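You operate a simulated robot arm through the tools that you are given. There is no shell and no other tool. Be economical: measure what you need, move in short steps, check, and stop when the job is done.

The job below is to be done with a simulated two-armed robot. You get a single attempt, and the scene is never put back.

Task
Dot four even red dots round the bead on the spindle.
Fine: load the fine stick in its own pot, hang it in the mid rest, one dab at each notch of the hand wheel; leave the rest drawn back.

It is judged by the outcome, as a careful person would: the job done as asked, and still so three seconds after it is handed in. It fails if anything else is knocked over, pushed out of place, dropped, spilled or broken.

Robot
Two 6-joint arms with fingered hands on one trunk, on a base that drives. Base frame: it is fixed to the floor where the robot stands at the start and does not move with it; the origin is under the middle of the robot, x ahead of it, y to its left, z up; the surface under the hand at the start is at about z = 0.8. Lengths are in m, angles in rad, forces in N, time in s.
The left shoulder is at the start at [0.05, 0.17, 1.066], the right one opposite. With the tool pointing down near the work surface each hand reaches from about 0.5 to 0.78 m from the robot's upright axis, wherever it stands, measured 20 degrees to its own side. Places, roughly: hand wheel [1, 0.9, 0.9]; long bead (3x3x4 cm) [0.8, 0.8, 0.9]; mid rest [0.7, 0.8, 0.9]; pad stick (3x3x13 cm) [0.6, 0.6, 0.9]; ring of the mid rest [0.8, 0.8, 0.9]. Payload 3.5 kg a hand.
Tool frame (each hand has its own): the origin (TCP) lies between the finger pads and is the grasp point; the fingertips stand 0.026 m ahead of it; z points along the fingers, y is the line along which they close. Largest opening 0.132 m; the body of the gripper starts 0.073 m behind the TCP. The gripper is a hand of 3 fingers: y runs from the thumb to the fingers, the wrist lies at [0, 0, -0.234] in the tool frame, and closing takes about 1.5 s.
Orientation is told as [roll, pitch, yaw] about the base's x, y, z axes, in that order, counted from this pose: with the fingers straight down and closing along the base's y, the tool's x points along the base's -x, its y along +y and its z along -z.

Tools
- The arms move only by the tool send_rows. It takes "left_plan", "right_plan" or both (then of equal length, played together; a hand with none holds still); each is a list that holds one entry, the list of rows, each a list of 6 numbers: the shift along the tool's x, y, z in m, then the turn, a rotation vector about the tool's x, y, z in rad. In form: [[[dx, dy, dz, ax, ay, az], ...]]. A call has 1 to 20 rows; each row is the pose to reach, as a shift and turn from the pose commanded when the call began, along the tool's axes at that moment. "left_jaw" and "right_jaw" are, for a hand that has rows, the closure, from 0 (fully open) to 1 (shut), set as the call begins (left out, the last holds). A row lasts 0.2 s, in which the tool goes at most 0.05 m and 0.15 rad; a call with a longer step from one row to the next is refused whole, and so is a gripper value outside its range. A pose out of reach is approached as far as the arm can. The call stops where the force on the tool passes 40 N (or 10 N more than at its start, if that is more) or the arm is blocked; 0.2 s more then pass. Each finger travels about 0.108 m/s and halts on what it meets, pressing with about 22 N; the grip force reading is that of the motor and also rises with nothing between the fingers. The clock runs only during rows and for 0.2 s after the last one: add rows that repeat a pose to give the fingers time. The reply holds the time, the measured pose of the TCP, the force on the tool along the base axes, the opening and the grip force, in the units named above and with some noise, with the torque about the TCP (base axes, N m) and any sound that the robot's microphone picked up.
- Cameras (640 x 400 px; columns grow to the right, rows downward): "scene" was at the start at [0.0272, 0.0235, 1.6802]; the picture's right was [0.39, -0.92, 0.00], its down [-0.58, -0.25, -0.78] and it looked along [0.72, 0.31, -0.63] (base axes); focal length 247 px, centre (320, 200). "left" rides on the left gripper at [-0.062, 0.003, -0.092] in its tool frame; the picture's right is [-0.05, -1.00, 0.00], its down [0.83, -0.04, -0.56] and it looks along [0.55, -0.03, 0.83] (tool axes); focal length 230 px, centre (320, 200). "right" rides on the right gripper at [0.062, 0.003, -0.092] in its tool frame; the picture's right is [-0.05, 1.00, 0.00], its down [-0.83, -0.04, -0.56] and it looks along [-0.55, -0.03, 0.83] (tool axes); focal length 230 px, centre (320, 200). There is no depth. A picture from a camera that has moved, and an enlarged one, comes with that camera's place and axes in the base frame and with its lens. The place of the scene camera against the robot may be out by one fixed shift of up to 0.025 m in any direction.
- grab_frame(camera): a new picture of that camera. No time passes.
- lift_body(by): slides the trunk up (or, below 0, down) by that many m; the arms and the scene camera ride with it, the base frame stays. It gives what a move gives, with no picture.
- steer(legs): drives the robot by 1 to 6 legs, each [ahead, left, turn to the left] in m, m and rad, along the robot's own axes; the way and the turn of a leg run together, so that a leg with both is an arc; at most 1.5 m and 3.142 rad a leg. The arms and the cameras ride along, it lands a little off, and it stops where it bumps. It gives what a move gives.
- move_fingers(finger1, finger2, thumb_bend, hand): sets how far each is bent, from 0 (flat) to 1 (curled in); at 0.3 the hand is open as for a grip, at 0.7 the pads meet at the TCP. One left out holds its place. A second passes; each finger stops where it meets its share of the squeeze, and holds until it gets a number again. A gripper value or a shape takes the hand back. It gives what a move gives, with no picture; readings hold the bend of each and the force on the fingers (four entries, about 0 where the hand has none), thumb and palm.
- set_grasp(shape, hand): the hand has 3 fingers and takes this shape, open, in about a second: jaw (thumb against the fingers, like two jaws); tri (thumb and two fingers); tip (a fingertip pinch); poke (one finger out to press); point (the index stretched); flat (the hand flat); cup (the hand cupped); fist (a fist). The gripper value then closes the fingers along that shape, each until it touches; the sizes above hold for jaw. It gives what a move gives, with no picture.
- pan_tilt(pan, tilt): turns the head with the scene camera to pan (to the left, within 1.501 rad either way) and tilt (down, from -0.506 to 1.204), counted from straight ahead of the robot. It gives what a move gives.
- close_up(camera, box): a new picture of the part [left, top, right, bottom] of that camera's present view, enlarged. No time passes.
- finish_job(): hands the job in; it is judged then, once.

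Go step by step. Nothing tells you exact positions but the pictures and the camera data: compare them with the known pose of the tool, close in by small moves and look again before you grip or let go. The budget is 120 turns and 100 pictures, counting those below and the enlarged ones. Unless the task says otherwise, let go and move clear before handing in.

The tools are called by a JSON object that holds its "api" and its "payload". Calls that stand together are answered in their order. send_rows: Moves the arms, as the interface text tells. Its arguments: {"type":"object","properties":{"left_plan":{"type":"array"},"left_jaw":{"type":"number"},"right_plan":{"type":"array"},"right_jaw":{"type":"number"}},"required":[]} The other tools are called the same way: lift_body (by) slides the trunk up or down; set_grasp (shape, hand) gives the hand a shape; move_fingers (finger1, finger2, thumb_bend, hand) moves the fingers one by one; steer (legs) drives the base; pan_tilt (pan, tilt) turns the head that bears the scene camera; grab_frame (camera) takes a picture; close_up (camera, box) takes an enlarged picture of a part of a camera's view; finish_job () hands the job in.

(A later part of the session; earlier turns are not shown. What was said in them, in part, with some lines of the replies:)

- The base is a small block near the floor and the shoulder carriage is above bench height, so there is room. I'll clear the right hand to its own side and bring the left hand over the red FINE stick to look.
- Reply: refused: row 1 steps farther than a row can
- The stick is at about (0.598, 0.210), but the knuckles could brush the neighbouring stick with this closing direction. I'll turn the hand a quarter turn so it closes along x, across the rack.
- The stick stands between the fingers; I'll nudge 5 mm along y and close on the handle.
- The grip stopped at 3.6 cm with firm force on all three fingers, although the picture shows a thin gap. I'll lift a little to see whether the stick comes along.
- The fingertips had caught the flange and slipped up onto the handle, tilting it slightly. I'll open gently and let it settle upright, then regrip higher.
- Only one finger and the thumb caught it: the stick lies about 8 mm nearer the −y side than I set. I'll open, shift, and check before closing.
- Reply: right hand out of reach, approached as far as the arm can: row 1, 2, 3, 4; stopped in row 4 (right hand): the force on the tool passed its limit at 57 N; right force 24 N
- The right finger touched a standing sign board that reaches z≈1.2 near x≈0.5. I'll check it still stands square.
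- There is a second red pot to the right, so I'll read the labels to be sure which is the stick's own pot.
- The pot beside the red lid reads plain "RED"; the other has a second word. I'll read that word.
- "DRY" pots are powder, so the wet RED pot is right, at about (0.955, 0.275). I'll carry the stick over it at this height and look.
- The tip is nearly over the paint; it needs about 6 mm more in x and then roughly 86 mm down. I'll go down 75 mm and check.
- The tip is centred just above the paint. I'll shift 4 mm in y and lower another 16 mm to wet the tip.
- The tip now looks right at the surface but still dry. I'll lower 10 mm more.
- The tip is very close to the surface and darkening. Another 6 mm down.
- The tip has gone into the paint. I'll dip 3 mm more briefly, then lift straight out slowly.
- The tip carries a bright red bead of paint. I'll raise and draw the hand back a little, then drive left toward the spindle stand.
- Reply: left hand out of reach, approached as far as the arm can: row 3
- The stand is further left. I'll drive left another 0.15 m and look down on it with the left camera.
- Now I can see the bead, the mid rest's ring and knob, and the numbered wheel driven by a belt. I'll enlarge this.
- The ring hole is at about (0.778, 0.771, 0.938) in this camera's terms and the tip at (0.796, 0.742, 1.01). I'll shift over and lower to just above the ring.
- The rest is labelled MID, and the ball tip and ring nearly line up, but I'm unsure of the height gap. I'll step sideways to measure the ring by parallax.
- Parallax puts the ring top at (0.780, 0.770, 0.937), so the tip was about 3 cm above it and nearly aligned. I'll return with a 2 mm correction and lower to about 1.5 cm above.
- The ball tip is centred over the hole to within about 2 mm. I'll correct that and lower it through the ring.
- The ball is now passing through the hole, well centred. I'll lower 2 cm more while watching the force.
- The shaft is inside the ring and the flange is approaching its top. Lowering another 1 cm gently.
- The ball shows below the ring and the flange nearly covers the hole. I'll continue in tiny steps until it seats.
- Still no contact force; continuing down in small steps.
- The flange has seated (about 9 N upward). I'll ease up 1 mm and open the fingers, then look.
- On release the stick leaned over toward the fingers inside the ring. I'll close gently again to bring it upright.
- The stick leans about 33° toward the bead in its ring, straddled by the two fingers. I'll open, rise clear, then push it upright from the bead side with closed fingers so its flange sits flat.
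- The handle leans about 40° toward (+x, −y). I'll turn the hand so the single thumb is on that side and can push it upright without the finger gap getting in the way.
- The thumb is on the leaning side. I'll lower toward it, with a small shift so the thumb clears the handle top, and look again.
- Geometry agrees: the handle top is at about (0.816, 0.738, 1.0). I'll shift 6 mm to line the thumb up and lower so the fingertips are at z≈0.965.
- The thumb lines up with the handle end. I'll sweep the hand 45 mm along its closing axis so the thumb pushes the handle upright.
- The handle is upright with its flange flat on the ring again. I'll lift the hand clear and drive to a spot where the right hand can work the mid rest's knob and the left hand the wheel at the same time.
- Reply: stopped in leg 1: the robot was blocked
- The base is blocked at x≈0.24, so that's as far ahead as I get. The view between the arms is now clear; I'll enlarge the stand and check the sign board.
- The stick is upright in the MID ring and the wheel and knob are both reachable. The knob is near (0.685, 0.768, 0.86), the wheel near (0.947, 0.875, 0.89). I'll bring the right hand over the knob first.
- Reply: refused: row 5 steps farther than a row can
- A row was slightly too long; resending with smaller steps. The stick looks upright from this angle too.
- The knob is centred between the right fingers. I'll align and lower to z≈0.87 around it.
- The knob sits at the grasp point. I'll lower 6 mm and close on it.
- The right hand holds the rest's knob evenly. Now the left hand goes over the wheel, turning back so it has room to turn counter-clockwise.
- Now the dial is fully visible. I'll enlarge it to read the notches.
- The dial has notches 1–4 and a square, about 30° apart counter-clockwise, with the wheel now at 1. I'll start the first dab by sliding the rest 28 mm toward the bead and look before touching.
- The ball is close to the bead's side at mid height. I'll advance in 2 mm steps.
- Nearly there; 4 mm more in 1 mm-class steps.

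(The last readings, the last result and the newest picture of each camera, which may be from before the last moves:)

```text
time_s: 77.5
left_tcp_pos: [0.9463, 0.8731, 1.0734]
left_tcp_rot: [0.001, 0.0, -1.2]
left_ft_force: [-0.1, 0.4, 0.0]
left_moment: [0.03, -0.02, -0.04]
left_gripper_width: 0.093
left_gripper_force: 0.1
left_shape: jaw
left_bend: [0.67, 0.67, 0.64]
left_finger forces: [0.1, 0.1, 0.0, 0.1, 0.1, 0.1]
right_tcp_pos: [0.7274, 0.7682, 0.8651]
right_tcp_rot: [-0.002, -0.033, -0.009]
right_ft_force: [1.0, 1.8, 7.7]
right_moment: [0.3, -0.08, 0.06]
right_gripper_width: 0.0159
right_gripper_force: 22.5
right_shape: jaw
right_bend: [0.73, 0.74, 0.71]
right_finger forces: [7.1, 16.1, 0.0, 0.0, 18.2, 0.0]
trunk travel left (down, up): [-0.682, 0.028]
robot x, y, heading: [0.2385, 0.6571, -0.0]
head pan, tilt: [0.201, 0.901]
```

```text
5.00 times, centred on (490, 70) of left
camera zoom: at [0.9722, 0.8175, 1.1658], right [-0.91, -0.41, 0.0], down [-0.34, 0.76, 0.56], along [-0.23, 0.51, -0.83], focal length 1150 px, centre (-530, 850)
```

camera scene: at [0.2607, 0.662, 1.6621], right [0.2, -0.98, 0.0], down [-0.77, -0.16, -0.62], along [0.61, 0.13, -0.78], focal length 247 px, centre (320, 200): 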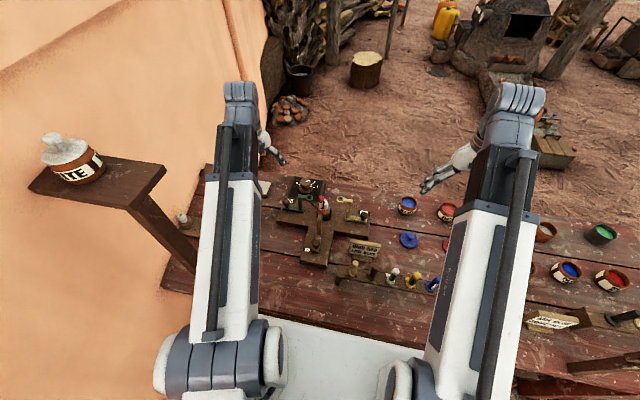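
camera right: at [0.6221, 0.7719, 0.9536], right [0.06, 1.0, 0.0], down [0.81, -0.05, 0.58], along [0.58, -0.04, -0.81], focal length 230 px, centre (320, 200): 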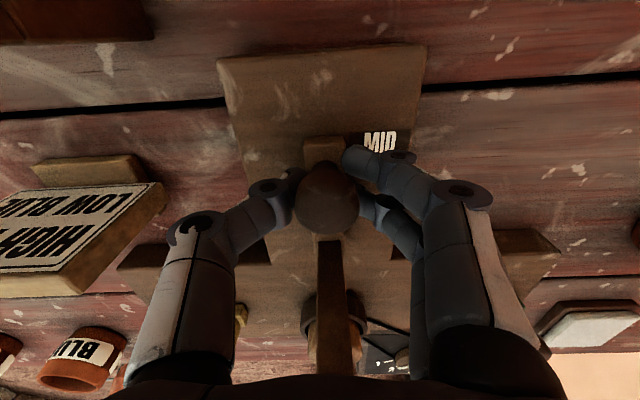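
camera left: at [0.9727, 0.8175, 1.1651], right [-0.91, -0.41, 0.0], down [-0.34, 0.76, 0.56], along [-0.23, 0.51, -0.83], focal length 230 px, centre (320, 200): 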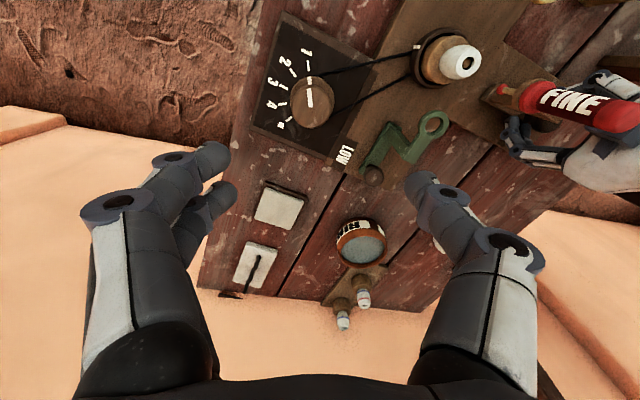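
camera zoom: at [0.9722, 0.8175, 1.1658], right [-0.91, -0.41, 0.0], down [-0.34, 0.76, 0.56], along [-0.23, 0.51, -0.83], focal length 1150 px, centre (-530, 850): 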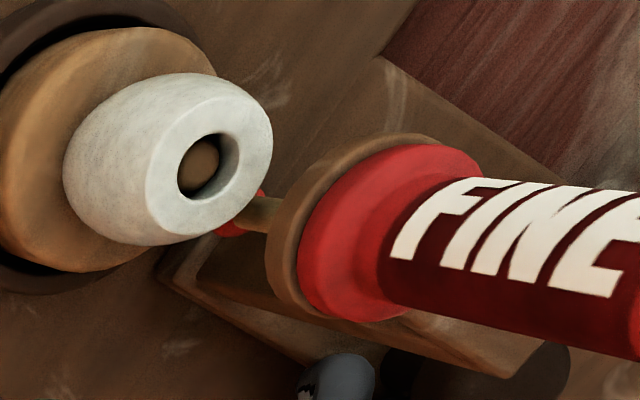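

There is contact now (finger forces jumped). I'll draw the rest fully back and look for the dot.

{"api": "send_rows", "payload": {"right_plan": [[[0.004, 0, 0, 0, 0, 0], [0.01, 0, 0, 0, 0, 0], [0.018, 0, 0, 0, 0, 0], [0.026, 0, 0, 0, 0, 0], [0.034, 0, 0, 0, 0, 0], [0.04, 0, 0, 0, 0, 0], [0.04, 0, 0, 0, 0, 0]]]}}

{"api": "close_up", "payload": {"camera": "left", "box": [420, 20, 560, 120]}}

{"api": "close_up", "payload": {"camera": "scene", "box": [290, 165, 370, 225]}}

```text
time_s: 78.8
left_tcp_pos: [0.9461, 0.8731, 1.0722]
left_tcp_rot: [-0.001, 0.002, -1.199]
left_ft_force: [-0.1, -0.7, 0.2]
left_moment: [0.02, 0.02, 0.01]
left_gripper_width: 0.0929
left_gripper_force: 0.0
left_shape: jaw
left_bend: [0.67, 0.67, 0.64]
left_finger forces: [0.0, 0.0, 0.1, 0.0, 0.0, 0.0]
right_tcp_pos: [0.6946, 0.7688, 0.8656]
right_tcp_rot: [0.001, -0.037, -0.005]
right_ft_force: [0.1, -1.6, 23.1]
right_moment: [0.17, -0.03, 0.16]
right_gripper_width: 0.0162
right_gripper_force: 21.8
right_shape: jaw
right_bend: [0.74, 0.75, 0.72]
right_finger forces: [9.0, 18.3, 0.1, 0.0, 37.5, 0.1]
trunk travel left (down, up): [-0.682, 0.028]
robot x, y, heading: [0.2385, 0.6598, 0.007]
head pan, tilt: [0.201, 0.901]
stopped in row 6 (right hand): the force on the tool passed its limit at 42 N (the readings are from after the stop); the commanded pose is now the measured one
```

```text
4.00 times, centred on (490, 70) of left
camera zoom: at [0.9721, 0.8174, 1.1655], right [-0.91, -0.41, 0.0], down [-0.34, 0.76, 0.56], along [-0.23, 0.51, -0.83], focal length 920 px, centre (-360, 720)
```

zoom: 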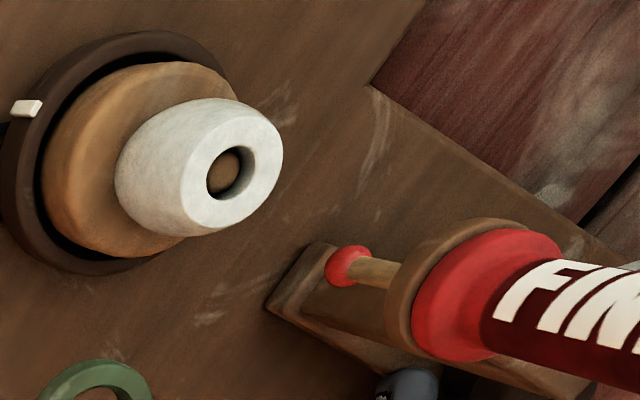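

```text
6.67 times, centred on (330, 195) of scene
camera zoom: at [0.2598, 0.6614, 1.6619], right [0.2, -0.98, 0.0], down [-0.77, -0.16, -0.62], along [0.61, 0.13, -0.78], focal length 1649 px, centre (253, 233)
```

zoom: 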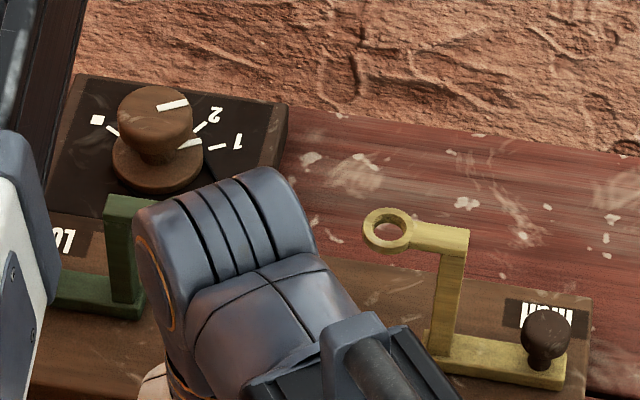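

The rest is drawn back; the hand was pressing against its stop. I'll open the right hand to relax, and look from its camera toward the bead's near side.

{"api": "send_rows", "payload": {"right_plan": [[[0, 0, 0, 0, 0, 0], [0, 0, 0, 0, 0, 0], [0, 0, 0, 0, 0, 0], [0, 0, 0, 0, 0, 0]]], "right_jaw": 0.5}}

{"api": "grab_frame", "payload": {"camera": "right"}}

```text
time_s: 79.8
left_tcp_pos: [0.9462, 0.8715, 1.0723]
left_tcp_rot: [0.0, 0.0, -1.199]
left_ft_force: [0.0, 0.3, 0.0]
left_moment: [0.02, 0.03, 0.01]
left_gripper_width: 0.0929
left_gripper_force: 0.0
left_shape: jaw
left_bend: [0.67, 0.67, 0.64]
left_finger forces: [0.0, 0.0, 0.0, 0.0, 0.1, 0.1]
right_tcp_pos: [0.6942, 0.7686, 0.864]
right_tcp_rot: [-0.004, -0.033, -0.006]
right_ft_force: [-0.7, -0.1, 0.5]
right_moment: [0.0, 0.01, -0.05]
right_gripper_width: 0.0651
right_gripper_force: 0.1
right_shape: jaw
right_bend: [0.73, 0.73, 0.7]
right_finger forces: [0.1, 0.1, 0.0, 0.0, 0.0, 0.0]
trunk travel left (down, up): [-0.682, 0.028]
robot x, y, heading: [0.2378, 0.6578, 0.005]
head pan, tilt: [0.201, 0.901]
```

```text
17 pictures are left
camera right: at [0.6288, 0.7721, 0.9537], right [0.06, 1.0, 0.0], down [0.81, -0.05, 0.58], along [0.58, -0.03, -0.81], focal length 230 px, centre (320, 200)
```

right: 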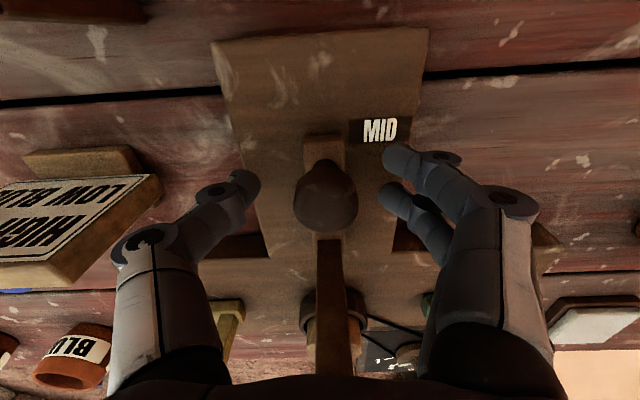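

The dab contact looks made, and the dot will be visible after turning. Next I'll lower the left hand around the wheel, and raise the right grip height slightly meanwhile.

{"api": "send_rows", "payload": {"left_plan": [[[-0.0075, 0.011, 0.03, 0, 0, 0], [-0.0075, 0.011, 0.065, 0, 0, 0], [-0.0075, 0.011, 0.1, 0, 0, 0], [-0.0075, 0.011, 0.13, 0, 0, 0], [-0.0075, 0.011, 0.155, 0, 0, 0], [-0.0075, 0.011, 0.155, 0, 0, 0]]], "right_plan": [[[0, 0, -0.006, 0, 0, 0], [0, 0, -0.006, 0, 0, 0], [0, 0, -0.006, 0, 0, 0], [0, 0, -0.006, 0, 0, 0], [0, 0, -0.006, 0, 0, 0], [0, 0, -0.006, 0, 0, 0]]]}}

{"api": "grab_frame", "payload": {"camera": "left"}}

```text
time_s: 81.2
left_tcp_pos: [0.9598, 0.8714, 0.9164]
left_tcp_rot: [0.0, -0.001, -1.199]
left_ft_force: [-0.2, -0.3, -0.5]
left_moment: [0.0, -0.02, -0.02]
left_gripper_width: 0.0928
left_gripper_force: 0.1
left_shape: jaw
left_bend: [0.67, 0.67, 0.64]
left_finger forces: [0.1, 0.1, 0.0, 0.0, 0.0, 0.0]
right_tcp_pos: [0.6933, 0.7681, 0.8688]
right_tcp_rot: [-0.003, -0.033, -0.007]
right_ft_force: [-0.7, -1.1, 0.8]
right_moment: [0.03, -0.02, -0.03]
right_gripper_width: 0.0652
right_gripper_force: 0.0
right_shape: jaw
right_bend: [0.73, 0.73, 0.7]
right_finger forces: [0.0, 0.0, 0.0, 0.0, 0.0, 0.0]
trunk travel left (down, up): [-0.682, 0.028]
robot x, y, heading: [0.24, 0.6591, 0.001]
head pan, tilt: [0.201, 0.901]
```

```text
16 pictures are left
camera left: at [0.9856, 0.815, 1.0095], right [-0.91, -0.41, 0.0], down [-0.34, 0.76, 0.56], along [-0.23, 0.51, -0.83], focal length 230 px, centre (320, 200)
```

left: 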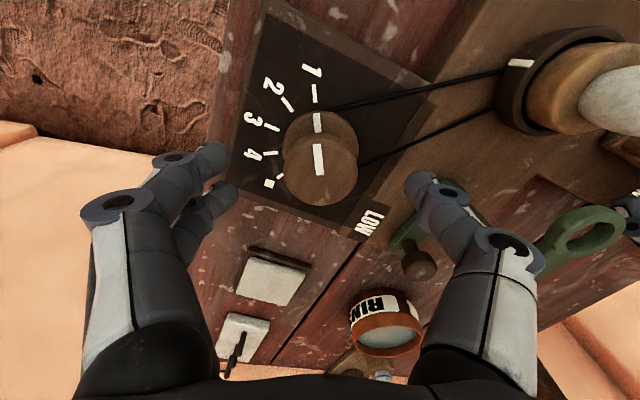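

The wheel's cap is centred; I'll shift 4 mm, lower to the cap and close, while the right hand regrips the knob.

{"api": "send_rows", "payload": {"left_plan": [[[0.004, 0, 0.015, 0, 0, 0], [0.004, 0, 0.03, 0, 0, 0], [0.004, 0, 0.036, 0, 0, 0], [0.004, 0, 0.036, 0, 0, 0]]], "right_plan": [[[0, 0, 0, 0, 0, 0], [0, 0, 0, 0, 0, 0], [0, 0, 0, 0, 0, 0], [0, 0, 0, 0, 0, 0]]], "right_jaw": 1.0}}

{"api": "send_rows", "payload": {"left_plan": [[[0, 0, 0, 0, 0, 0], [0, 0, 0, 0, 0, 0], [0, 0, 0, 0, 0, 0], [0, 0, 0, 0, 0, 0], [0, 0, 0, 0, 0, 0]]], "left_jaw": 0.9}}

{"api": "grab_frame", "payload": {"camera": "left"}}

```text
time_s: 82.2
left_tcp_pos: [0.9582, 0.874, 0.8805]
left_tcp_rot: [0.001, 0.0, -1.199]
left_ft_force: [0.0, 0.5, 0.5]
left_moment: [-0.01, 0.02, 0.02]
left_gripper_width: 0.0924
left_gripper_force: 0.1
left_shape: jaw
left_bend: [0.67, 0.67, 0.64]
left_finger forces: [0.0, 0.1, 0.0, 0.1, 0.0, 0.0]
right_tcp_pos: [0.6937, 0.7683, 0.8683]
right_tcp_rot: [-0.001, -0.033, -0.007]
right_ft_force: [-0.2, 2.3, -1.3]
right_moment: [0.45, 0.03, 0.15]
right_gripper_width: 0.0097
right_gripper_force: 21.8
right_shape: jaw
right_bend: [0.72, 0.72, 0.71]
right_finger forces: [11.4, 11.6, 0.0, 0.0, 19.7, 0.1]
trunk travel left (down, up): [-0.682, 0.028]
robot x, y, heading: [0.2405, 0.66, 0.002]
head pan, tilt: [0.201, 0.901]
```

```text
time_s: 83.4
left_tcp_pos: [0.9583, 0.8732, 0.8806]
left_tcp_rot: [-0.001, 0.001, -1.199]
left_ft_force: [-0.4, -1.8, -2.5]
left_moment: [0.0, -0.03, 0.01]
left_gripper_width: 0.0385
left_gripper_force: 21.9
left_shape: jaw
left_bend: [0.73, 0.74, 0.7]
left_finger forces: [9.9, 9.8, 0.0, 0.1, 20.1, 0.0]
right_tcp_pos: [0.6927, 0.7681, 0.8702]
right_tcp_rot: [-0.002, -0.032, -0.007]
right_ft_force: [-1.2, 2.6, 0.2]
right_moment: [0.5, 0.05, 0.19]
right_gripper_width: 0.0096
right_gripper_force: 22.2
right_shape: jaw
right_bend: [0.72, 0.72, 0.71]
right_finger forces: [12.0, 12.2, 0.1, 0.1, 19.5, 0.0]
trunk travel left (down, up): [-0.682, 0.028]
robot x, y, heading: [0.2339, 0.6577, 0.003]
head pan, tilt: [0.201, 0.901]
```

```text
15 pictures are left
camera left: at [0.9844, 0.8184, 0.9739], right [-0.91, -0.41, 0.0], down [-0.34, 0.76, 0.56], along [-0.23, 0.51, -0.83], focal length 230 px, centre (320, 200)
```

left: 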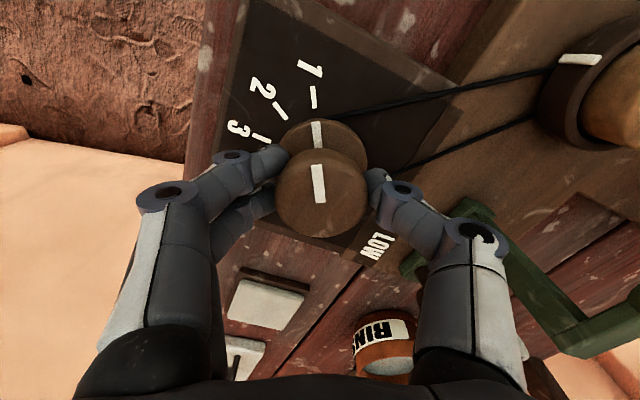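

The wheel is gripped evenly and its mark is on 1. I'll turn it about 30° counter-clockwise to notch 2.

{"api": "send_rows", "payload": {"left_plan": [[[0, 0, 0, 0, 0, -0.13], [0, 0, 0, 0, 0, -0.26], [0, 0, 0, 0, 0, -0.39], [0, 0, 0, 0, 0, -0.524], [0, 0, 0, 0, 0, -0.524]]]}}

{"api": "grab_frame", "payload": {"camera": "left"}}

```text
time_s: 84.6
left_tcp_pos: [0.9588, 0.8747, 0.8801]
left_tcp_rot: [-0.001, 0.0, -0.675]
left_ft_force: [6.7, 2.7, -0.2]
left_moment: [0.12, -0.13, -0.09]
left_gripper_width: 0.0379
left_gripper_force: 22.2
left_shape: jaw
left_bend: [0.73, 0.73, 0.7]
left_finger forces: [13.1, 12.4, 0.0, 0.1, 18.7, 0.1]
right_tcp_pos: [0.6953, 0.7683, 0.8704]
right_tcp_rot: [-0.003, -0.031, -0.006]
right_ft_force: [-0.8, 1.1, 2.3]
right_moment: [0.49, 0.01, 0.17]
right_gripper_width: 0.0097
right_gripper_force: 21.6
right_shape: jaw
right_bend: [0.72, 0.72, 0.71]
right_finger forces: [12.2, 12.3, 0.1, 0.0, 20.0, 0.0]
trunk travel left (down, up): [-0.682, 0.028]
robot x, y, heading: [0.239, 0.6577, 0.003]
head pan, tilt: [0.201, 0.901]
```

```text
14 pictures are left
camera left: at [1.0097, 0.8392, 0.9739], right [-0.58, -0.81, 0.0], down [-0.68, 0.48, 0.56], along [-0.45, 0.32, -0.83], focal length 230 px, centre (320, 200)
```

left: 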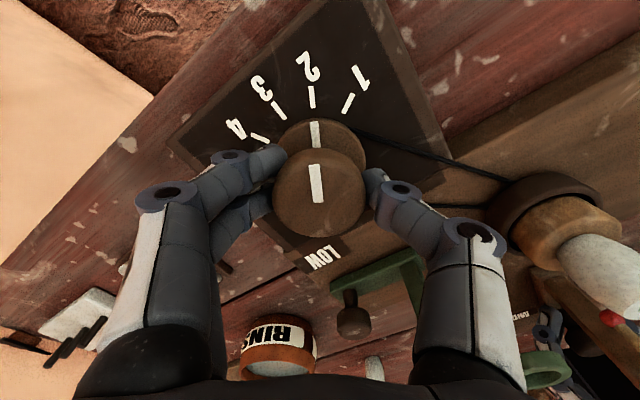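

The mark now sits on notch 2. Dab two: slide the rest in, slowly at the end, and view the contact.

{"api": "send_rows", "payload": {"right_plan": [[[-0.006, 0, 0, 0, 0, 0], [-0.013, 0, 0, 0, 0, 0], [-0.02, 0, 0, 0, 0, 0], [-0.026, 0, 0, 0, 0, 0], [-0.029, 0, 0, 0, 0, 0], [-0.031, 0, 0, 0, 0, 0], [-0.0325, 0, 0, 0, 0, 0], [-0.0335, 0, 0, 0, 0, 0]]]}}

{"api": "close_up", "payload": {"camera": "left", "box": [500, 200, 640, 340]}}

```text
time_s: 86.4
left_tcp_pos: [0.9585, 0.8751, 0.8799]
left_tcp_rot: [0.0, 0.0, -0.675]
left_ft_force: [2.7, 4.6, 7.3]
left_moment: [0.14, -0.11, -0.06]
left_gripper_width: 0.0382
left_gripper_force: 21.9
left_shape: jaw
left_bend: [0.73, 0.73, 0.7]
left_finger forces: [12.7, 12.7, 0.0, 0.0, 19.9, 0.0]
right_tcp_pos: [0.7281, 0.7673, 0.8714]
right_tcp_rot: [-0.003, -0.03, -0.007]
right_ft_force: [-0.8, 0.8, -20.2]
right_moment: [0.27, 0.07, 0.11]
right_gripper_width: 0.0089
right_gripper_force: 21.7
right_shape: jaw
right_bend: [0.72, 0.71, 0.71]
right_finger forces: [8.8, 8.9, 0.0, 0.0, 21.0, 0.0]
trunk travel left (down, up): [-0.682, 0.028]
robot x, y, heading: [0.2392, 0.6592, -0.001]
head pan, tilt: [0.201, 0.901]
```

```text
2.86 times, centred on (570, 270) of left
camera zoom: at [1.0097, 0.839, 0.9734], right [-0.58, -0.81, 0.0], down [-0.67, 0.49, 0.56], along [-0.45, 0.32, -0.83], focal length 657 px, centre (-394, 0)
```

zoom: 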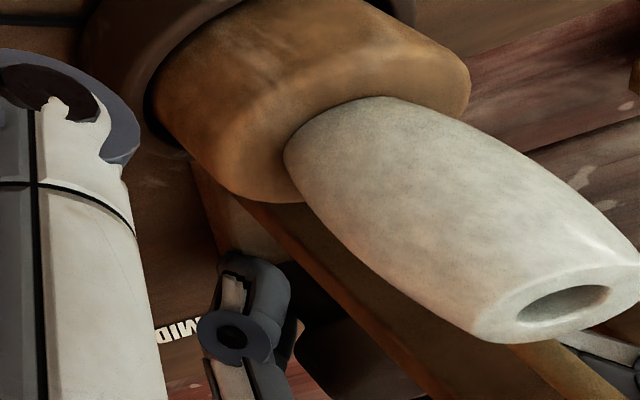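

The ball is hidden behind the bead, so I'll confirm by the marks: draw the rest back, turn to notch 3, and look for dot 1 on the bead's far side.

{"api": "send_rows", "payload": {"right_plan": [[[0.004, 0, 0.001, 0, 0, 0], [0.01, 0, 0.001, 0, 0, 0], [0.017, 0, 0.001, 0, 0, 0], [0.024, 0, 0.0005, 0, 0, 0], [0.03, 0, 0, 0, 0, 0], [0.0335, 0, 0, 0, 0, 0]]]}}

{"api": "send_rows", "payload": {"left_plan": [[[0, 0, 0, 0, 0, -0.13], [0, 0, 0, 0, 0, -0.26], [0, 0, 0, 0, 0, -0.39], [0, 0, 0, 0, 0, -0.524], [0, 0, 0, 0, 0, -0.524]]]}}

{"api": "grab_frame", "payload": {"camera": "left"}}

```text
time_s: 87.8
left_tcp_pos: [0.9592, 0.8729, 0.8803]
left_tcp_rot: [0.001, -0.001, -0.676]
left_ft_force: [5.6, 3.7, 2.0]
left_moment: [0.16, -0.14, 0.0]
left_gripper_width: 0.0383
left_gripper_force: 22.6
left_shape: jaw
left_bend: [0.73, 0.73, 0.7]
left_finger forces: [13.2, 12.7, 0.0, 0.1, 18.6, 0.1]
right_tcp_pos: [0.6942, 0.7681, 0.8691]
right_tcp_rot: [-0.002, -0.034, -0.006]
right_ft_force: [1.6, 2.3, 1.9]
right_moment: [0.58, -0.04, 0.18]
right_gripper_width: 0.009
right_gripper_force: 22.0
right_shape: jaw
right_bend: [0.72, 0.71, 0.71]
right_finger forces: [11.8, 12.7, 0.0, 0.1, 21.5, 0.0]
trunk travel left (down, up): [-0.682, 0.028]
robot x, y, heading: [0.2339, 0.6582, 0.0]
head pan, tilt: [0.201, 0.901]
```

```text
time_s: 89.0
left_tcp_pos: [0.959, 0.8741, 0.8809]
left_tcp_rot: [-0.002, 0.001, -0.152]
left_ft_force: [14.8, 8.8, -0.6]
left_moment: [0.32, -0.28, -0.09]
left_gripper_width: 0.0381
left_gripper_force: 21.6
left_shape: jaw
left_bend: [0.73, 0.73, 0.7]
left_finger forces: [15.9, 12.8, 0.0, 0.0, 17.4, 0.1]
right_tcp_pos: [0.6946, 0.7679, 0.8685]
right_tcp_rot: [-0.003, -0.032, -0.006]
right_ft_force: [-0.8, 2.1, 8.1]
right_moment: [0.62, 0.01, 0.19]
right_gripper_width: 0.0092
right_gripper_force: 22.0
right_shape: jaw
right_bend: [0.72, 0.72, 0.71]
right_finger forces: [14.5, 15.4, 0.0, 0.1, 22.0, 0.0]
trunk travel left (down, up): [-0.682, 0.028]
robot x, y, heading: [0.2409, 0.6576, 0.005]
head pan, tilt: [0.201, 0.901]
```

```text
12 pictures are left
camera left: at [1.0209, 0.8692, 0.9739], right [-0.1, -1.0, 0.0], down [-0.83, 0.08, 0.55], along [-0.55, 0.05, -0.83], focal length 230 px, centre (320, 200)
```

left: 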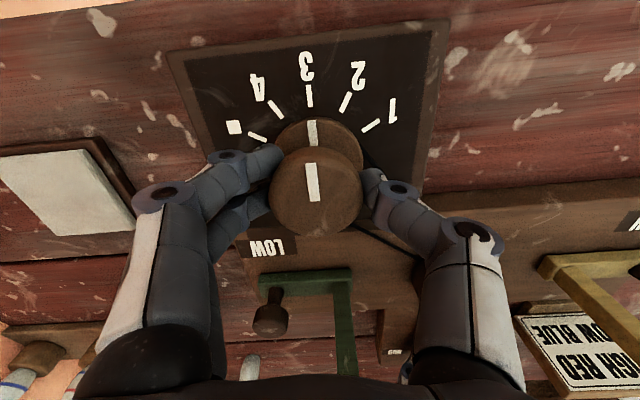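

The mark is at 3, but the hand hides the bead. I'll release the wheel, lift, and shift so the left camera sees the bead's far side.

{"api": "send_rows", "payload": {"left_plan": [[[0, 0, 0, 0, 0, 0], [0, 0, 0, 0, 0, 0], [0, 0, 0, 0, 0, 0], [0, 0, -0.03, 0, 0, 0], [0, 0, -0.065, 0, 0, 0], [0, 0, -0.1, 0, 0, 0], [-0.015, -0.03, -0.1, 0, 0, 0], [-0.03, -0.06, -0.1, 0, 0, 0], [-0.043, -0.084, -0.1, 0, 0, 0], [-0.043, -0.084, -0.1, 0, 0, 0]]], "left_jaw": 0.3}}

{"api": "close_up", "payload": {"camera": "left", "box": [230, 180, 410, 320]}}

```text
time_s: 91.2
left_tcp_pos: [0.9839, 0.7852, 0.9822]
left_tcp_rot: [0.0, -0.005, -0.152]
left_ft_force: [-0.2, 0.5, -0.1]
left_moment: [-0.01, 0.0, -0.04]
left_gripper_width: 0.0919
left_gripper_force: 0.1
left_shape: jaw
left_bend: [0.68, 0.68, 0.64]
left_finger forces: [0.1, 0.0, 0.1, 0.0, 0.0, 0.1]
left hand out of reach, approached as far as the arm can: row 9, 10
right_tcp_pos: [0.6932, 0.7683, 0.8697]
right_tcp_rot: [-0.004, -0.032, -0.006]
right_ft_force: [-0.2, 5.4, 2.0]
right_moment: [0.6, 0.03, 0.21]
right_gripper_width: 0.0096
right_gripper_force: 21.8
right_shape: jaw
right_bend: [0.72, 0.71, 0.71]
right_finger forces: [14.2, 14.3, 0.0, 0.0, 20.3, 0.2]
trunk travel left (down, up): [-0.682, 0.028]
robot x, y, heading: [0.236, 0.6554, -0.002]
head pan, tilt: [0.201, 0.901]
```

```text
2.86 times, centred on (320, 250) of left
camera zoom: at [1.0452, 0.7795, 1.0743], right [-0.1, -1.0, 0.0], down [-0.83, 0.08, 0.55], along [-0.55, 0.06, -0.83], focal length 657 px, centre (320, 57)
```

zoom: 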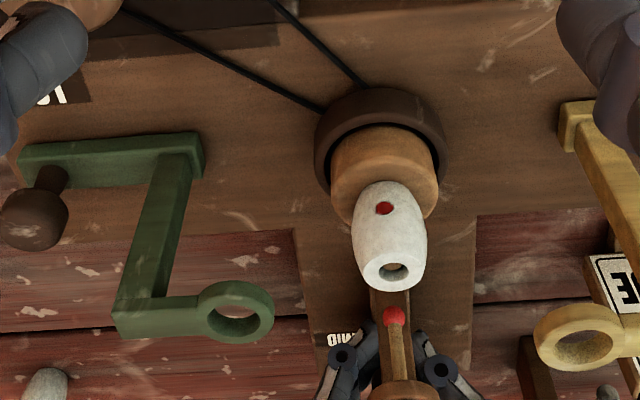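

Dot 1 is crisp and exactly opposite after two notches, so each notch is 90°. Now dab three with the same stroke, then draw back.

{"api": "send_rows", "payload": {"right_plan": [[[-0.006, 0, 0, 0, 0, 0], [-0.013, 0, 0.0005, 0, 0, 0], [-0.02, 0, 0.001, 0, 0, 0], [-0.026, 0, 0.001, 0, 0, 0], [-0.029, 0, 0.001, 0, 0, 0], [-0.031, 0, 0.001, 0, 0, 0], [-0.0325, 0, 0.001, 0, 0, 0], [-0.0335, 0, 0.001, 0, 0, 0], [-0.0335, 0, 0.001, 0, 0, 0]]]}}

{"api": "close_up", "payload": {"camera": "left", "box": [270, 200, 390, 320]}}

{"api": "send_rows", "payload": {"right_plan": [[[0.004, 0, -0.0005, 0, 0, 0], [0.01, 0, -0.0005, 0, 0, 0], [0.017, 0, -0.001, 0, 0, 0], [0.024, 0, -0.001, 0, 0, 0], [0.03, 0, -0.001, 0, 0, 0], [0.0335, 0, -0.001, 0, 0, 0]]]}}

```text
time_s: 93.2
left_tcp_pos: [0.9827, 0.7848, 0.9798]
left_tcp_rot: [0.002, -0.003, -0.151]
left_ft_force: [-0.2, -0.2, -0.1]
left_moment: [-0.02, 0.02, 0.0]
left_gripper_width: 0.092
left_gripper_force: 0.0
left_shape: jaw
left_bend: [0.68, 0.68, 0.64]
left_finger forces: [0.0, 0.0, 0.0, 0.0, 0.0, 0.0]
right_tcp_pos: [0.7272, 0.7678, 0.869]
right_tcp_rot: [-0.003, -0.033, -0.007]
right_ft_force: [-1.7, 4.9, -3.5]
right_moment: [0.56, 0.02, 0.2]
right_gripper_width: 0.0091
right_gripper_force: 21.9
right_shape: jaw
right_bend: [0.72, 0.71, 0.71]
right_finger forces: [13.2, 13.3, 0.0, 0.0, 20.2, 0.0]
trunk travel left (down, up): [-0.682, 0.028]
robot x, y, heading: [0.2399, 0.6576, 0.004]
head pan, tilt: [0.201, 0.901]
```

```text
3.33 times, centred on (330, 260) of left
camera zoom: at [1.0454, 0.7799, 1.0741], right [-0.1, -0.99, 0.0], down [-0.83, 0.08, 0.55], along [-0.55, 0.06, -0.83], focal length 767 px, centre (287, 0)
```

zoom: 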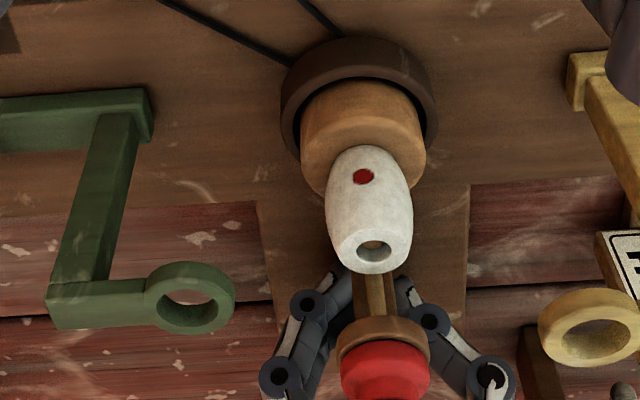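

```text
time_s: 94.6
left_tcp_pos: [0.9841, 0.7854, 0.9808]
left_tcp_rot: [-0.001, 0.0, -0.154]
left_ft_force: [0.0, -0.1, 0.4]
left_moment: [0.0, 0.03, 0.01]
left_gripper_width: 0.0921
left_gripper_force: 0.1
left_shape: jaw
left_bend: [0.68, 0.68, 0.64]
left_finger forces: [0.0, 0.0, 0.0, 0.0, 0.0, 0.0]
right_tcp_pos: [0.6938, 0.7681, 0.8689]
right_tcp_rot: [-0.003, -0.032, -0.006]
right_ft_force: [1.4, 0.5, -3.4]
right_moment: [0.45, -0.01, 0.14]
right_gripper_width: 0.0089
right_gripper_force: 22.5
right_shape: jaw
right_bend: [0.72, 0.71, 0.71]
right_finger forces: [11.4, 11.6, 0.0, 0.0, 21.9, 0.0]
trunk travel left (down, up): [-0.682, 0.028]
robot x, y, heading: [0.2376, 0.6572, 0.003]
head pan, tilt: [0.201, 0.901]
```

Contact looked right with the stick upright. I'll return the left hand to the wheel, grip, and turn to notch 4.

{"api": "send_rows", "payload": {"left_plan": [[[0.013, 0.028, 0, 0, 0, 0], [0.026, 0.056, 0, 0, 0, 0], [0.038, 0.0832, 0, 0, 0, 0], [0.038, 0.0832, 0.035, 0, 0, 0], [0.038, 0.0832, 0.07, 0, 0, 0], [0.038, 0.0832, 0.1, 0, 0, 0], [0.038, 0.0832, 0.1, 0, 0, 0]]]}}

{"api": "send_rows", "payload": {"left_plan": [[[0, 0, 0, 0, 0, 0], [0, 0, 0, 0, 0, 0], [0, 0, 0, 0, 0, 0], [0, 0, 0, 0, 0, 0], [0, 0, 0, 0, 0, 0]]], "left_jaw": 0.9}}

{"api": "grab_frame", "payload": {"camera": "left"}}

```text
time_s: 96.2
left_tcp_pos: [0.9572, 0.8728, 0.8807]
left_tcp_rot: [0.0, 0.001, -0.152]
left_ft_force: [0.3, 0.7, 0.7]
left_moment: [-0.02, -0.02, -0.01]
left_gripper_width: 0.0922
left_gripper_force: 0.0
left_shape: jaw
left_bend: [0.68, 0.68, 0.64]
left_finger forces: [0.0, 0.1, 0.1, 0.0, 0.0, 0.0]
right_tcp_pos: [0.694, 0.7685, 0.8697]
right_tcp_rot: [-0.001, -0.033, -0.008]
right_ft_force: [-0.6, 0.4, -1.0]
right_moment: [0.46, 0.02, 0.23]
right_gripper_width: 0.0093
right_gripper_force: 22.0
right_shape: jaw
right_bend: [0.72, 0.71, 0.71]
right_finger forces: [12.5, 12.5, 0.1, 0.0, 22.4, 0.0]
trunk travel left (down, up): [-0.682, 0.028]
robot x, y, heading: [0.2377, 0.6598, 0.001]
head pan, tilt: [0.201, 0.901]
```

```text
time_s: 97.4
left_tcp_pos: [0.9577, 0.8713, 0.8809]
left_tcp_rot: [0.001, 0.0, -0.152]
left_ft_force: [0.8, 1.6, -2.3]
left_moment: [0.05, 0.03, 0.01]
left_gripper_width: 0.0388
left_gripper_force: 21.7
left_shape: jaw
left_bend: [0.73, 0.73, 0.7]
left_finger forces: [10.4, 10.7, 0.0, 0.0, 18.9, 0.0]
right_tcp_pos: [0.6929, 0.7682, 0.8693]
right_tcp_rot: [-0.003, -0.034, -0.006]
right_ft_force: [-0.6, -1.0, -0.1]
right_moment: [0.49, 0.06, 0.22]
right_gripper_width: 0.0091
right_gripper_force: 22.0
right_shape: jaw
right_bend: [0.72, 0.71, 0.71]
right_finger forces: [12.5, 12.6, 0.1, 0.0, 22.7, 0.1]
trunk travel left (down, up): [-0.682, 0.028]
robot x, y, heading: [0.2409, 0.6592, 0.003]
head pan, tilt: [0.201, 0.901]
```

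```text
9 pictures are left
camera left: at [1.0201, 0.8677, 0.9743], right [-0.1, -0.99, 0.0], down [-0.83, 0.08, 0.56], along [-0.55, 0.06, -0.83], focal length 230 px, centre (320, 200)
```

left: 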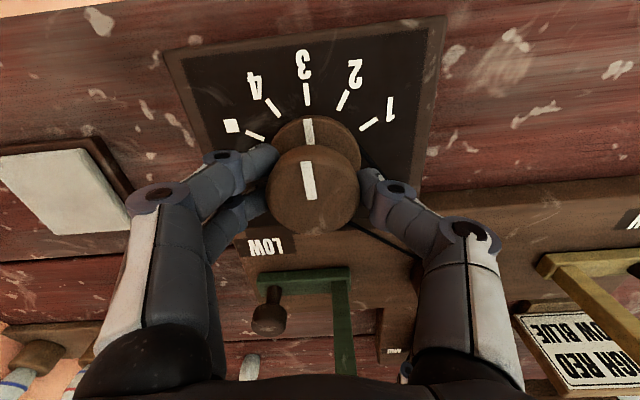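

The mark is still on 3 and the grip is even. Turning to notch 4, then doing nothing else until checked.

{"api": "send_rows", "payload": {"left_plan": [[[0, 0, 0, 0, 0, -0.13], [0, 0, 0, 0, 0, -0.26], [0, 0, 0, 0, 0, -0.39], [0, 0, 0, 0, 0, -0.524], [0, 0, 0, 0, 0, -0.524]]]}}

{"api": "grab_frame", "payload": {"camera": "left"}}

```text
time_s: 98.6
left_tcp_pos: [0.9587, 0.8738, 0.8819]
left_tcp_rot: [-0.001, -0.002, 0.375]
left_ft_force: [9.2, 10.2, 0.8]
left_moment: [0.17, -0.18, -0.1]
left_gripper_width: 0.0388
left_gripper_force: 21.5
left_shape: jaw
left_bend: [0.73, 0.73, 0.7]
left_finger forces: [14.6, 10.2, 0.0, 0.0, 19.1, 0.1]
right_tcp_pos: [0.6936, 0.7681, 0.8693]
right_tcp_rot: [-0.004, -0.032, -0.007]
right_ft_force: [-1.3, -2.5, 3.8]
right_moment: [0.48, 0.08, 0.23]
right_gripper_width: 0.0094
right_gripper_force: 22.2
right_shape: jaw
right_bend: [0.72, 0.72, 0.71]
right_finger forces: [12.6, 13.0, 0.0, 0.0, 24.1, 0.0]
trunk travel left (down, up): [-0.682, 0.028]
robot x, y, heading: [0.238, 0.6588, 0.005]
head pan, tilt: [0.201, 0.901]
```

```text
8 pictures are left
camera left: at [1.0159, 0.9, 0.9743], right [0.41, -0.91, 0.0], down [-0.76, -0.34, 0.55], along [-0.51, -0.23, -0.83], focal length 230 px, centre (320, 200)
```

left: 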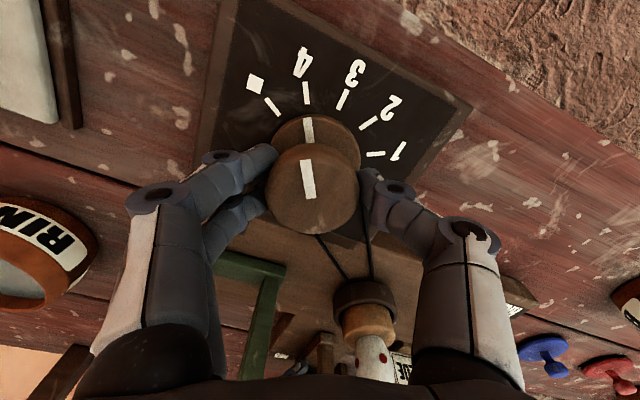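

The mark is on 4 and part of the bead shows. I'll enlarge it to check the dots so far.

{"api": "close_up", "payload": {"camera": "left", "box": [320, 320, 430, 385]}}

```text
5.82 times, centred on (375, 352) of left
camera zoom: at [1.0159, 0.9, 0.9743], right [0.41, -0.91, 0.0], down [-0.76, -0.34, 0.55], along [-0.51, -0.23, -0.83], focal length 1339 px, centre (0, -687)
```

zoom: 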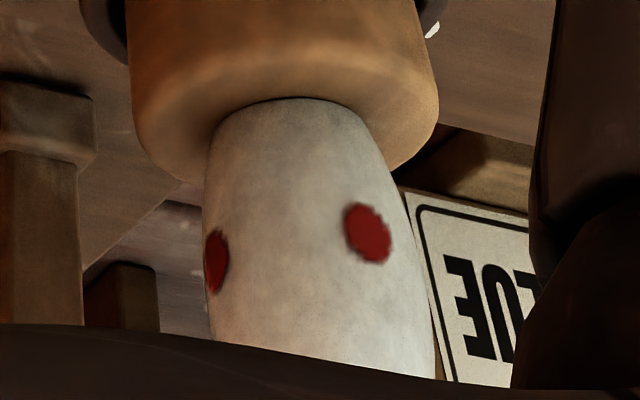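

Dots 1 and 2 are both there, same height, 90° apart. Now dab four and draw the rest back.

{"api": "send_rows", "payload": {"right_plan": [[[-0.006, 0, 0, 0, 0, 0], [-0.013, 0, 0.0005, 0, 0, 0], [-0.02, 0, 0.001, 0, 0, 0], [-0.026, 0, 0.001, 0, 0, 0], [-0.029, 0, 0.001, 0, 0, 0], [-0.031, 0, 0.001, 0, 0, 0], [-0.0325, 0, 0.001, 0, 0, 0], [-0.0335, 0, 0.001, 0, 0, 0], [-0.0335, 0, 0.001, 0, 0, 0]]]}}

{"api": "send_rows", "payload": {"right_plan": [[[0.004, 0, -0.0005, 0, 0, 0], [0.01, 0, -0.0005, 0, 0, 0], [0.017, 0, -0.001, 0, 0, 0], [0.024, 0, -0.001, 0, 0, 0], [0.03, 0, -0.001, 0, 0, 0], [0.0335, 0, -0.001, 0, 0, 0], [0.0355, 0, -0.001, 0, 0, 0], [0.038, 0, -0.001, 0, 0, 0]]]}}

```text
time_s: 100.6
left_tcp_pos: [0.9585, 0.8735, 0.8814]
left_tcp_rot: [0.0, 0.001, 0.371]
left_ft_force: [13.7, 11.5, 4.5]
left_moment: [0.31, -0.25, -0.08]
left_gripper_width: 0.039
left_gripper_force: 21.9
left_shape: jaw
left_bend: [0.73, 0.73, 0.7]
left_finger forces: [15.2, 10.2, 0.0, 0.1, 19.8, 0.0]
right_tcp_pos: [0.7274, 0.7694, 0.8687]
right_tcp_rot: [-0.005, -0.032, -0.006]
right_ft_force: [-1.0, 0.5, 0.0]
right_moment: [0.51, 0.04, 0.2]
right_gripper_width: 0.0094
right_gripper_force: 22.2
right_shape: jaw
right_bend: [0.72, 0.72, 0.71]
right_finger forces: [13.2, 13.6, 0.0, 0.1, 23.3, 0.0]
trunk travel left (down, up): [-0.682, 0.028]
robot x, y, heading: [0.2376, 0.659, 0.002]
head pan, tilt: [0.201, 0.901]
```

```text
time_s: 102.4
left_tcp_pos: [0.9591, 0.8728, 0.8815]
left_tcp_rot: [0.0, 0.001, 0.371]
left_ft_force: [13.1, 11.6, 5.0]
left_moment: [0.31, -0.22, -0.08]
left_gripper_width: 0.0391
left_gripper_force: 22.5
left_shape: jaw
left_bend: [0.73, 0.73, 0.7]
left_finger forces: [15.4, 10.7, 0.0, 0.0, 19.8, 0.1]
right_tcp_pos: [0.6904, 0.7688, 0.8685]
right_tcp_rot: [-0.004, -0.033, -0.007]
right_ft_force: [1.9, -3.1, -0.7]
right_moment: [0.39, 0.0, 0.17]
right_gripper_width: 0.0093
right_gripper_force: 22.2
right_shape: jaw
right_bend: [0.72, 0.72, 0.71]
right_finger forces: [11.9, 12.0, 0.1, 0.1, 24.6, 0.0]
trunk travel left (down, up): [-0.682, 0.028]
robot x, y, heading: [0.2381, 0.6584, -0.001]
head pan, tilt: [0.201, 0.901]
```

Now I'll draw the rest the last 4 mm to its start, then release both hands and lift clear.

{"api": "send_rows", "payload": {"right_plan": [[[0.002, 0, 0, 0, 0, 0], [0.0045, 0, 0, 0, 0, 0], [0.0045, 0, 0, 0, 0, 0]]]}}

{"api": "send_rows", "payload": {"right_plan": [[[0, 0, 0, 0, 0, 0], [0, 0, 0, 0, 0, 0], [0, 0, 0, 0, 0, 0], [0, 0, 0, 0, 0, 0], [0, 0, -0.03, 0, 0, 0], [0, 0, -0.06, 0, 0, 0], [0, 0, -0.09, 0, 0, 0], [0, 0, -0.09, 0, 0, 0]]], "right_jaw": 0.4, "left_plan": [[[0, 0, 0, 0, 0, 0], [0, 0, 0, 0, 0, 0], [0, 0, 0, 0, 0, 0], [0, 0, 0, 0, 0, 0], [0, 0, -0.03, 0, 0, 0], [0, 0, -0.07, 0, 0, 0], [0, 0, -0.11, 0, 0, 0], [0, 0, -0.11, 0, 0, 0]]], "left_jaw": 0.3}}

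{"api": "grab_frame", "payload": {"camera": "right"}}

```text
time_s: 103.2
left_tcp_pos: [0.959, 0.8734, 0.8809]
left_tcp_rot: [-0.002, 0.002, 0.372]
left_ft_force: [11.3, 12.2, 8.0]
left_moment: [0.36, -0.14, -0.08]
left_gripper_width: 0.0395
left_gripper_force: 22.4
left_shape: jaw
left_bend: [0.73, 0.73, 0.7]
left_finger forces: [15.4, 11.7, 0.0, 0.0, 19.4, 0.0]
right_tcp_pos: [0.6871, 0.7687, 0.8693]
right_tcp_rot: [-0.001, -0.034, -0.007]
right_ft_force: [17.3, -4.0, 1.8]
right_moment: [0.39, -0.26, 0.13]
right_gripper_width: 0.0092
right_gripper_force: 22.0
right_shape: jaw
right_bend: [0.72, 0.72, 0.71]
right_finger forces: [12.8, 11.7, 0.0, 0.0, 26.2, 0.0]
trunk travel left (down, up): [-0.682, 0.028]
robot x, y, heading: [0.2394, 0.6593, -0.0]
head pan, tilt: [0.201, 0.901]
```

```text
time_s: 105.0
left_tcp_pos: [0.9579, 0.8719, 0.9909]
left_tcp_rot: [-0.001, 0.0, 0.37]
left_ft_force: [-0.3, -0.4, -0.2]
left_moment: [0.06, 0.02, 0.0]
left_gripper_width: 0.092
left_gripper_force: 0.0
left_shape: jaw
left_bend: [0.68, 0.68, 0.64]
left_finger forces: [0.0, 0.1, 0.0, 0.0, 0.0, 0.2]
right_tcp_pos: [0.6824, 0.767, 0.959]
right_tcp_rot: [-0.002, -0.033, -0.007]
right_ft_force: [-0.1, -0.3, 0.1]
right_moment: [0.02, -0.02, 0.0]
right_gripper_width: 0.0788
right_gripper_force: 0.1
right_shape: jaw
right_bend: [0.71, 0.71, 0.71]
right_finger forces: [0.0, 0.1, 0.0, 0.0, 0.0, 0.1]
trunk travel left (down, up): [-0.682, 0.028]
robot x, y, heading: [0.2391, 0.656, 0.001]
head pan, tilt: [0.201, 0.901]
```

```text
6 pictures are left
camera right: at [0.6167, 0.7721, 1.0499], right [0.06, 1.0, 0.0], down [0.81, -0.05, 0.58], along [0.58, -0.03, -0.81], focal length 230 px, centre (320, 200)
```

right: 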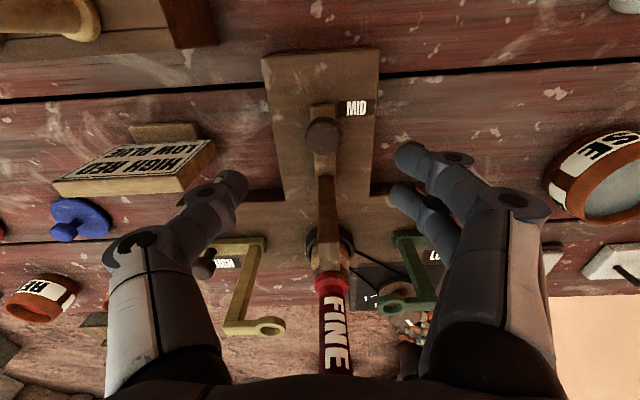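

The rest is against its back stop and the stick hangs upright. I'll move the right hand off to the side, and use its camera to check dots 3 and 4.

{"api": "send_rows", "payload": {"right_plan": [[[0, 0, -0.03, 0, 0, 0], [0, 0, -0.06, 0, 0, 0], [0, -0.04, -0.06, 0, 0, 0], [0, -0.08, -0.06, 0, 0, 0], [0, -0.12, -0.06, 0, 0, 0], [0, -0.16, -0.06, 0, 0, 0], [0, -0.2, -0.06, 0, 0, 0], [0, -0.23, -0.06, 0, 0, 0], [0, -0.23, -0.06, 0, 0, 0]]]}}

{"api": "grab_frame", "payload": {"camera": "right"}}

```text
time_s: 107.0
left_tcp_pos: [0.9583, 0.8708, 0.9911]
left_tcp_rot: [-0.001, 0.0, 0.371]
left_ft_force: [-0.1, -0.3, -0.4]
left_moment: [-0.03, 0.01, 0.02]
left_gripper_width: 0.092
left_gripper_force: 0.2
left_shape: jaw
left_bend: [0.68, 0.68, 0.64]
left_finger forces: [0.0, 0.1, 0.0, 0.0, 0.0, 0.0]
right_tcp_pos: [0.7112, 0.543, 1.0242]
right_tcp_rot: [-0.004, -0.032, -0.006]
right_ft_force: [-0.7, 0.0, 0.0]
right_moment: [0.05, -0.02, 0.01]
right_gripper_width: 0.079
right_gripper_force: 0.1
right_shape: jaw
right_bend: [0.71, 0.71, 0.71]
right_finger forces: [0.0, 0.0, 0.0, 0.0, 0.0, 0.0]
right hand out of reach, approached as far as the arm can: row 5, 6, 7, 8, 9
trunk travel left (down, up): [-0.682, 0.028]
robot x, y, heading: [0.2379, 0.6561, 0.007]
head pan, tilt: [0.201, 0.901]
```

```text
5 pictures are left
camera right: at [0.6471, 0.5469, 1.1142], right [0.06, 1.0, 0.0], down [0.81, -0.05, 0.58], along [0.58, -0.03, -0.81], focal length 230 px, centre (320, 200)
```

right: 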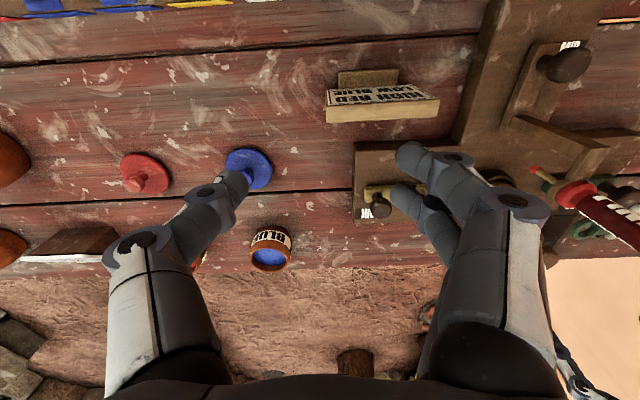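

The finger hides the bead here; the head camera should now have a clear line.

{"api": "close_up", "payload": {"camera": "scene", "box": [300, 175, 360, 215]}}

```text
10.00 times, centred on (330, 195) of scene
camera zoom: at [0.2609, 0.662, 1.6621], right [0.2, -0.98, 0.0], down [-0.77, -0.16, -0.62], along [0.61, 0.12, -0.78], focal length 2473 px, centre (220, 250)
```

zoom: 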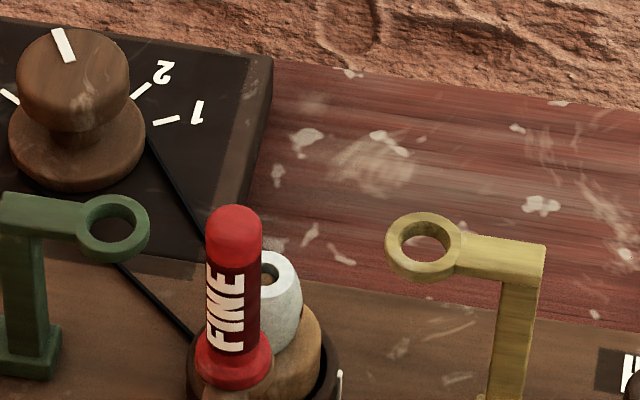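

The stick hides the bead's near side from here. I'll raise the left hand aside and drive a little to the right for an angled view.

{"api": "send_rows", "payload": {"left_plan": [[[0, 0, -0.03, 0, 0, 0], [0, 0, -0.06, 0, 0, 0], [0, 0, -0.09, 0, 0, 0], [0.015, 0.032, -0.1, 0, 0, 0], [0.03, 0.065, -0.1, 0, 0, 0], [0.045, 0.1, -0.1, 0, 0, 0], [0.057, 0.129, -0.1, 0, 0, 0], [0.057, 0.129, -0.1, 0, 0, 0]]]}}

{"api": "steer", "payload": {"legs": [[-0.02, 0, 0], [0, -0.17, 0]]}}

{"api": "pan_tilt", "payload": {"pan": 0.42, "tilt": 0.9}}

{"api": "grab_frame", "payload": {"camera": "scene"}}

```text
time_s: 108.8
left_tcp_pos: [0.8573, 0.9714, 1.0915]
left_tcp_rot: [0.003, 0.001, 0.373]
left_ft_force: [-0.2, -0.4, -0.3]
left_moment: [0.01, 0.02, 0.0]
left_gripper_width: 0.092
left_gripper_force: 0.1
left_shape: jaw
left_bend: [0.68, 0.68, 0.64]
left_finger forces: [0.0, 0.0, 0.0, 0.1, 0.1, 0.1]
right_tcp_pos: [0.7116, 0.5432, 1.0234]
right_tcp_rot: [-0.004, -0.032, -0.007]
right_ft_force: [-0.5, -0.3, 0.7]
right_moment: [-0.02, -0.01, 0.01]
right_gripper_width: 0.0787
right_gripper_force: 0.0
right_shape: jaw
right_bend: [0.71, 0.71, 0.71]
right_finger forces: [0.0, 0.0, 0.0, 0.0, 0.0, 0.0]
trunk travel left (down, up): [-0.682, 0.028]
robot x, y, heading: [0.2373, 0.6554, 0.0]
head pan, tilt: [0.201, 0.901]
```

```text
time_s: 110.6
left_tcp_pos: [0.8393, 0.8015, 1.0921]
left_tcp_rot: [0.002, 0.0, 0.374]
left_ft_force: [-0.1, 0.4, 0.1]
left_moment: [0.02, 0.01, -0.01]
left_gripper_width: 0.0919
left_gripper_force: 0.1
left_shape: jaw
left_bend: [0.68, 0.68, 0.64]
left_finger forces: [0.1, 0.0, 0.0, 0.1, 0.0, 0.1]
right_tcp_pos: [0.693, 0.3718, 1.0243]
right_tcp_rot: [-0.001, -0.031, -0.005]
right_ft_force: [0.1, -0.5, 0.0]
right_moment: [0.04, -0.01, 0.02]
right_gripper_width: 0.0788
right_gripper_force: 0.1
right_shape: jaw
right_bend: [0.71, 0.71, 0.71]
right_finger forces: [0.0, 0.0, 0.0, 0.0, 0.1, 0.0]
trunk travel left (down, up): [-0.682, 0.028]
robot x, y, heading: [0.2211, 0.4865, 0.006]
head pan, tilt: [0.201, 0.901]
```

```text
time_s: 111.4
left_tcp_pos: [0.8391, 0.8012, 1.0927]
left_tcp_rot: [0.0, 0.0, 0.373]
left_ft_force: [0.2, 0.0, 0.5]
left_moment: [0.01, -0.04, -0.02]
left_gripper_width: 0.0921
left_gripper_force: 0.1
left_shape: jaw
left_bend: [0.68, 0.68, 0.64]
left_finger forces: [0.1, 0.0, 0.0, 0.0, 0.0, 0.1]
right_tcp_pos: [0.692, 0.3742, 1.0246]
right_tcp_rot: [-0.002, -0.032, -0.005]
right_ft_force: [0.0, -1.0, -0.5]
right_moment: [0.05, -0.01, -0.01]
right_gripper_width: 0.0789
right_gripper_force: 0.1
right_shape: jaw
right_bend: [0.71, 0.71, 0.71]
right_finger forces: [0.0, 0.0, 0.1, 0.0, 0.1, 0.1]
trunk travel left (down, up): [-0.682, 0.028]
robot x, y, heading: [0.2213, 0.482, 0.006]
head pan, tilt: [0.421, 0.901]
```

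```text
3 pictures are left
camera scene: at [0.2362, 0.5068, 1.6621], right [0.41, -0.91, 0.0], down [-0.71, -0.32, -0.62], along [0.57, 0.26, -0.78], focal length 247 px, centre (320, 200)
```

scene: 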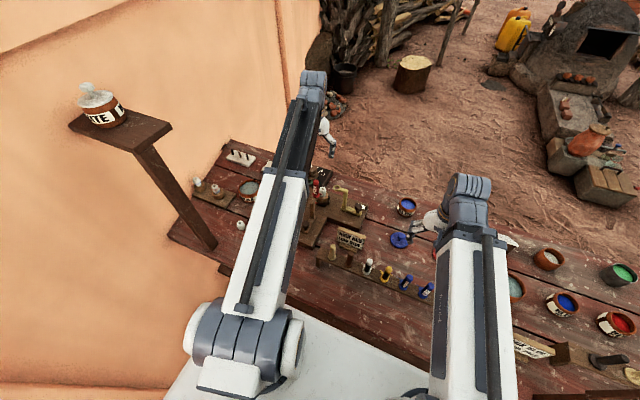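

The bead is visible just right of the stick now. Enlarging to check the last dots.

{"api": "close_up", "payload": {"camera": "scene", "box": [305, 175, 345, 215]}}

```text
10.00 times, centred on (325, 195) of scene
camera zoom: at [0.2362, 0.5068, 1.6621], right [0.41, -0.91, 0.0], down [-0.71, -0.32, -0.62], along [0.57, 0.26, -0.78], focal length 2473 px, centre (270, 250)
```

zoom: 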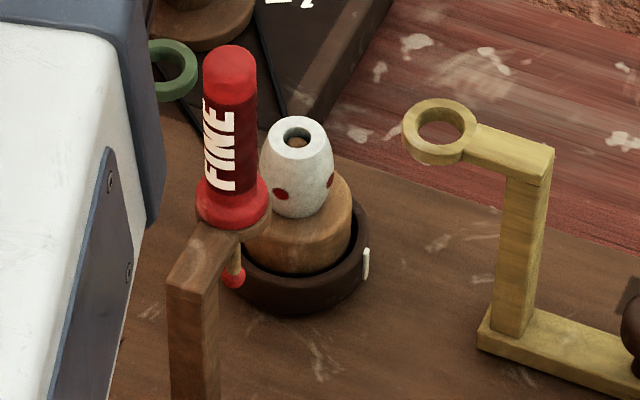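

All four dots are confirmed, evenly spaced at the same height; the stick hangs upright, the mid rest is against its back stop, and both hands are clear. Handing in.

{"api": "finish_job", "payload": {}}

```text
The job is handed in.
```

The bead has four even red dots, one dabbed at each of notches 1–4 with the fine red stick. The stick is still hanging in the mid rest, which is drawn back to its stop.

While hanging the stick I let it tip over in the ring once. I stood it upright again before the first dab. Early on, the right hand also bumped the standing sign board, which looked undisturbed in later pictures.
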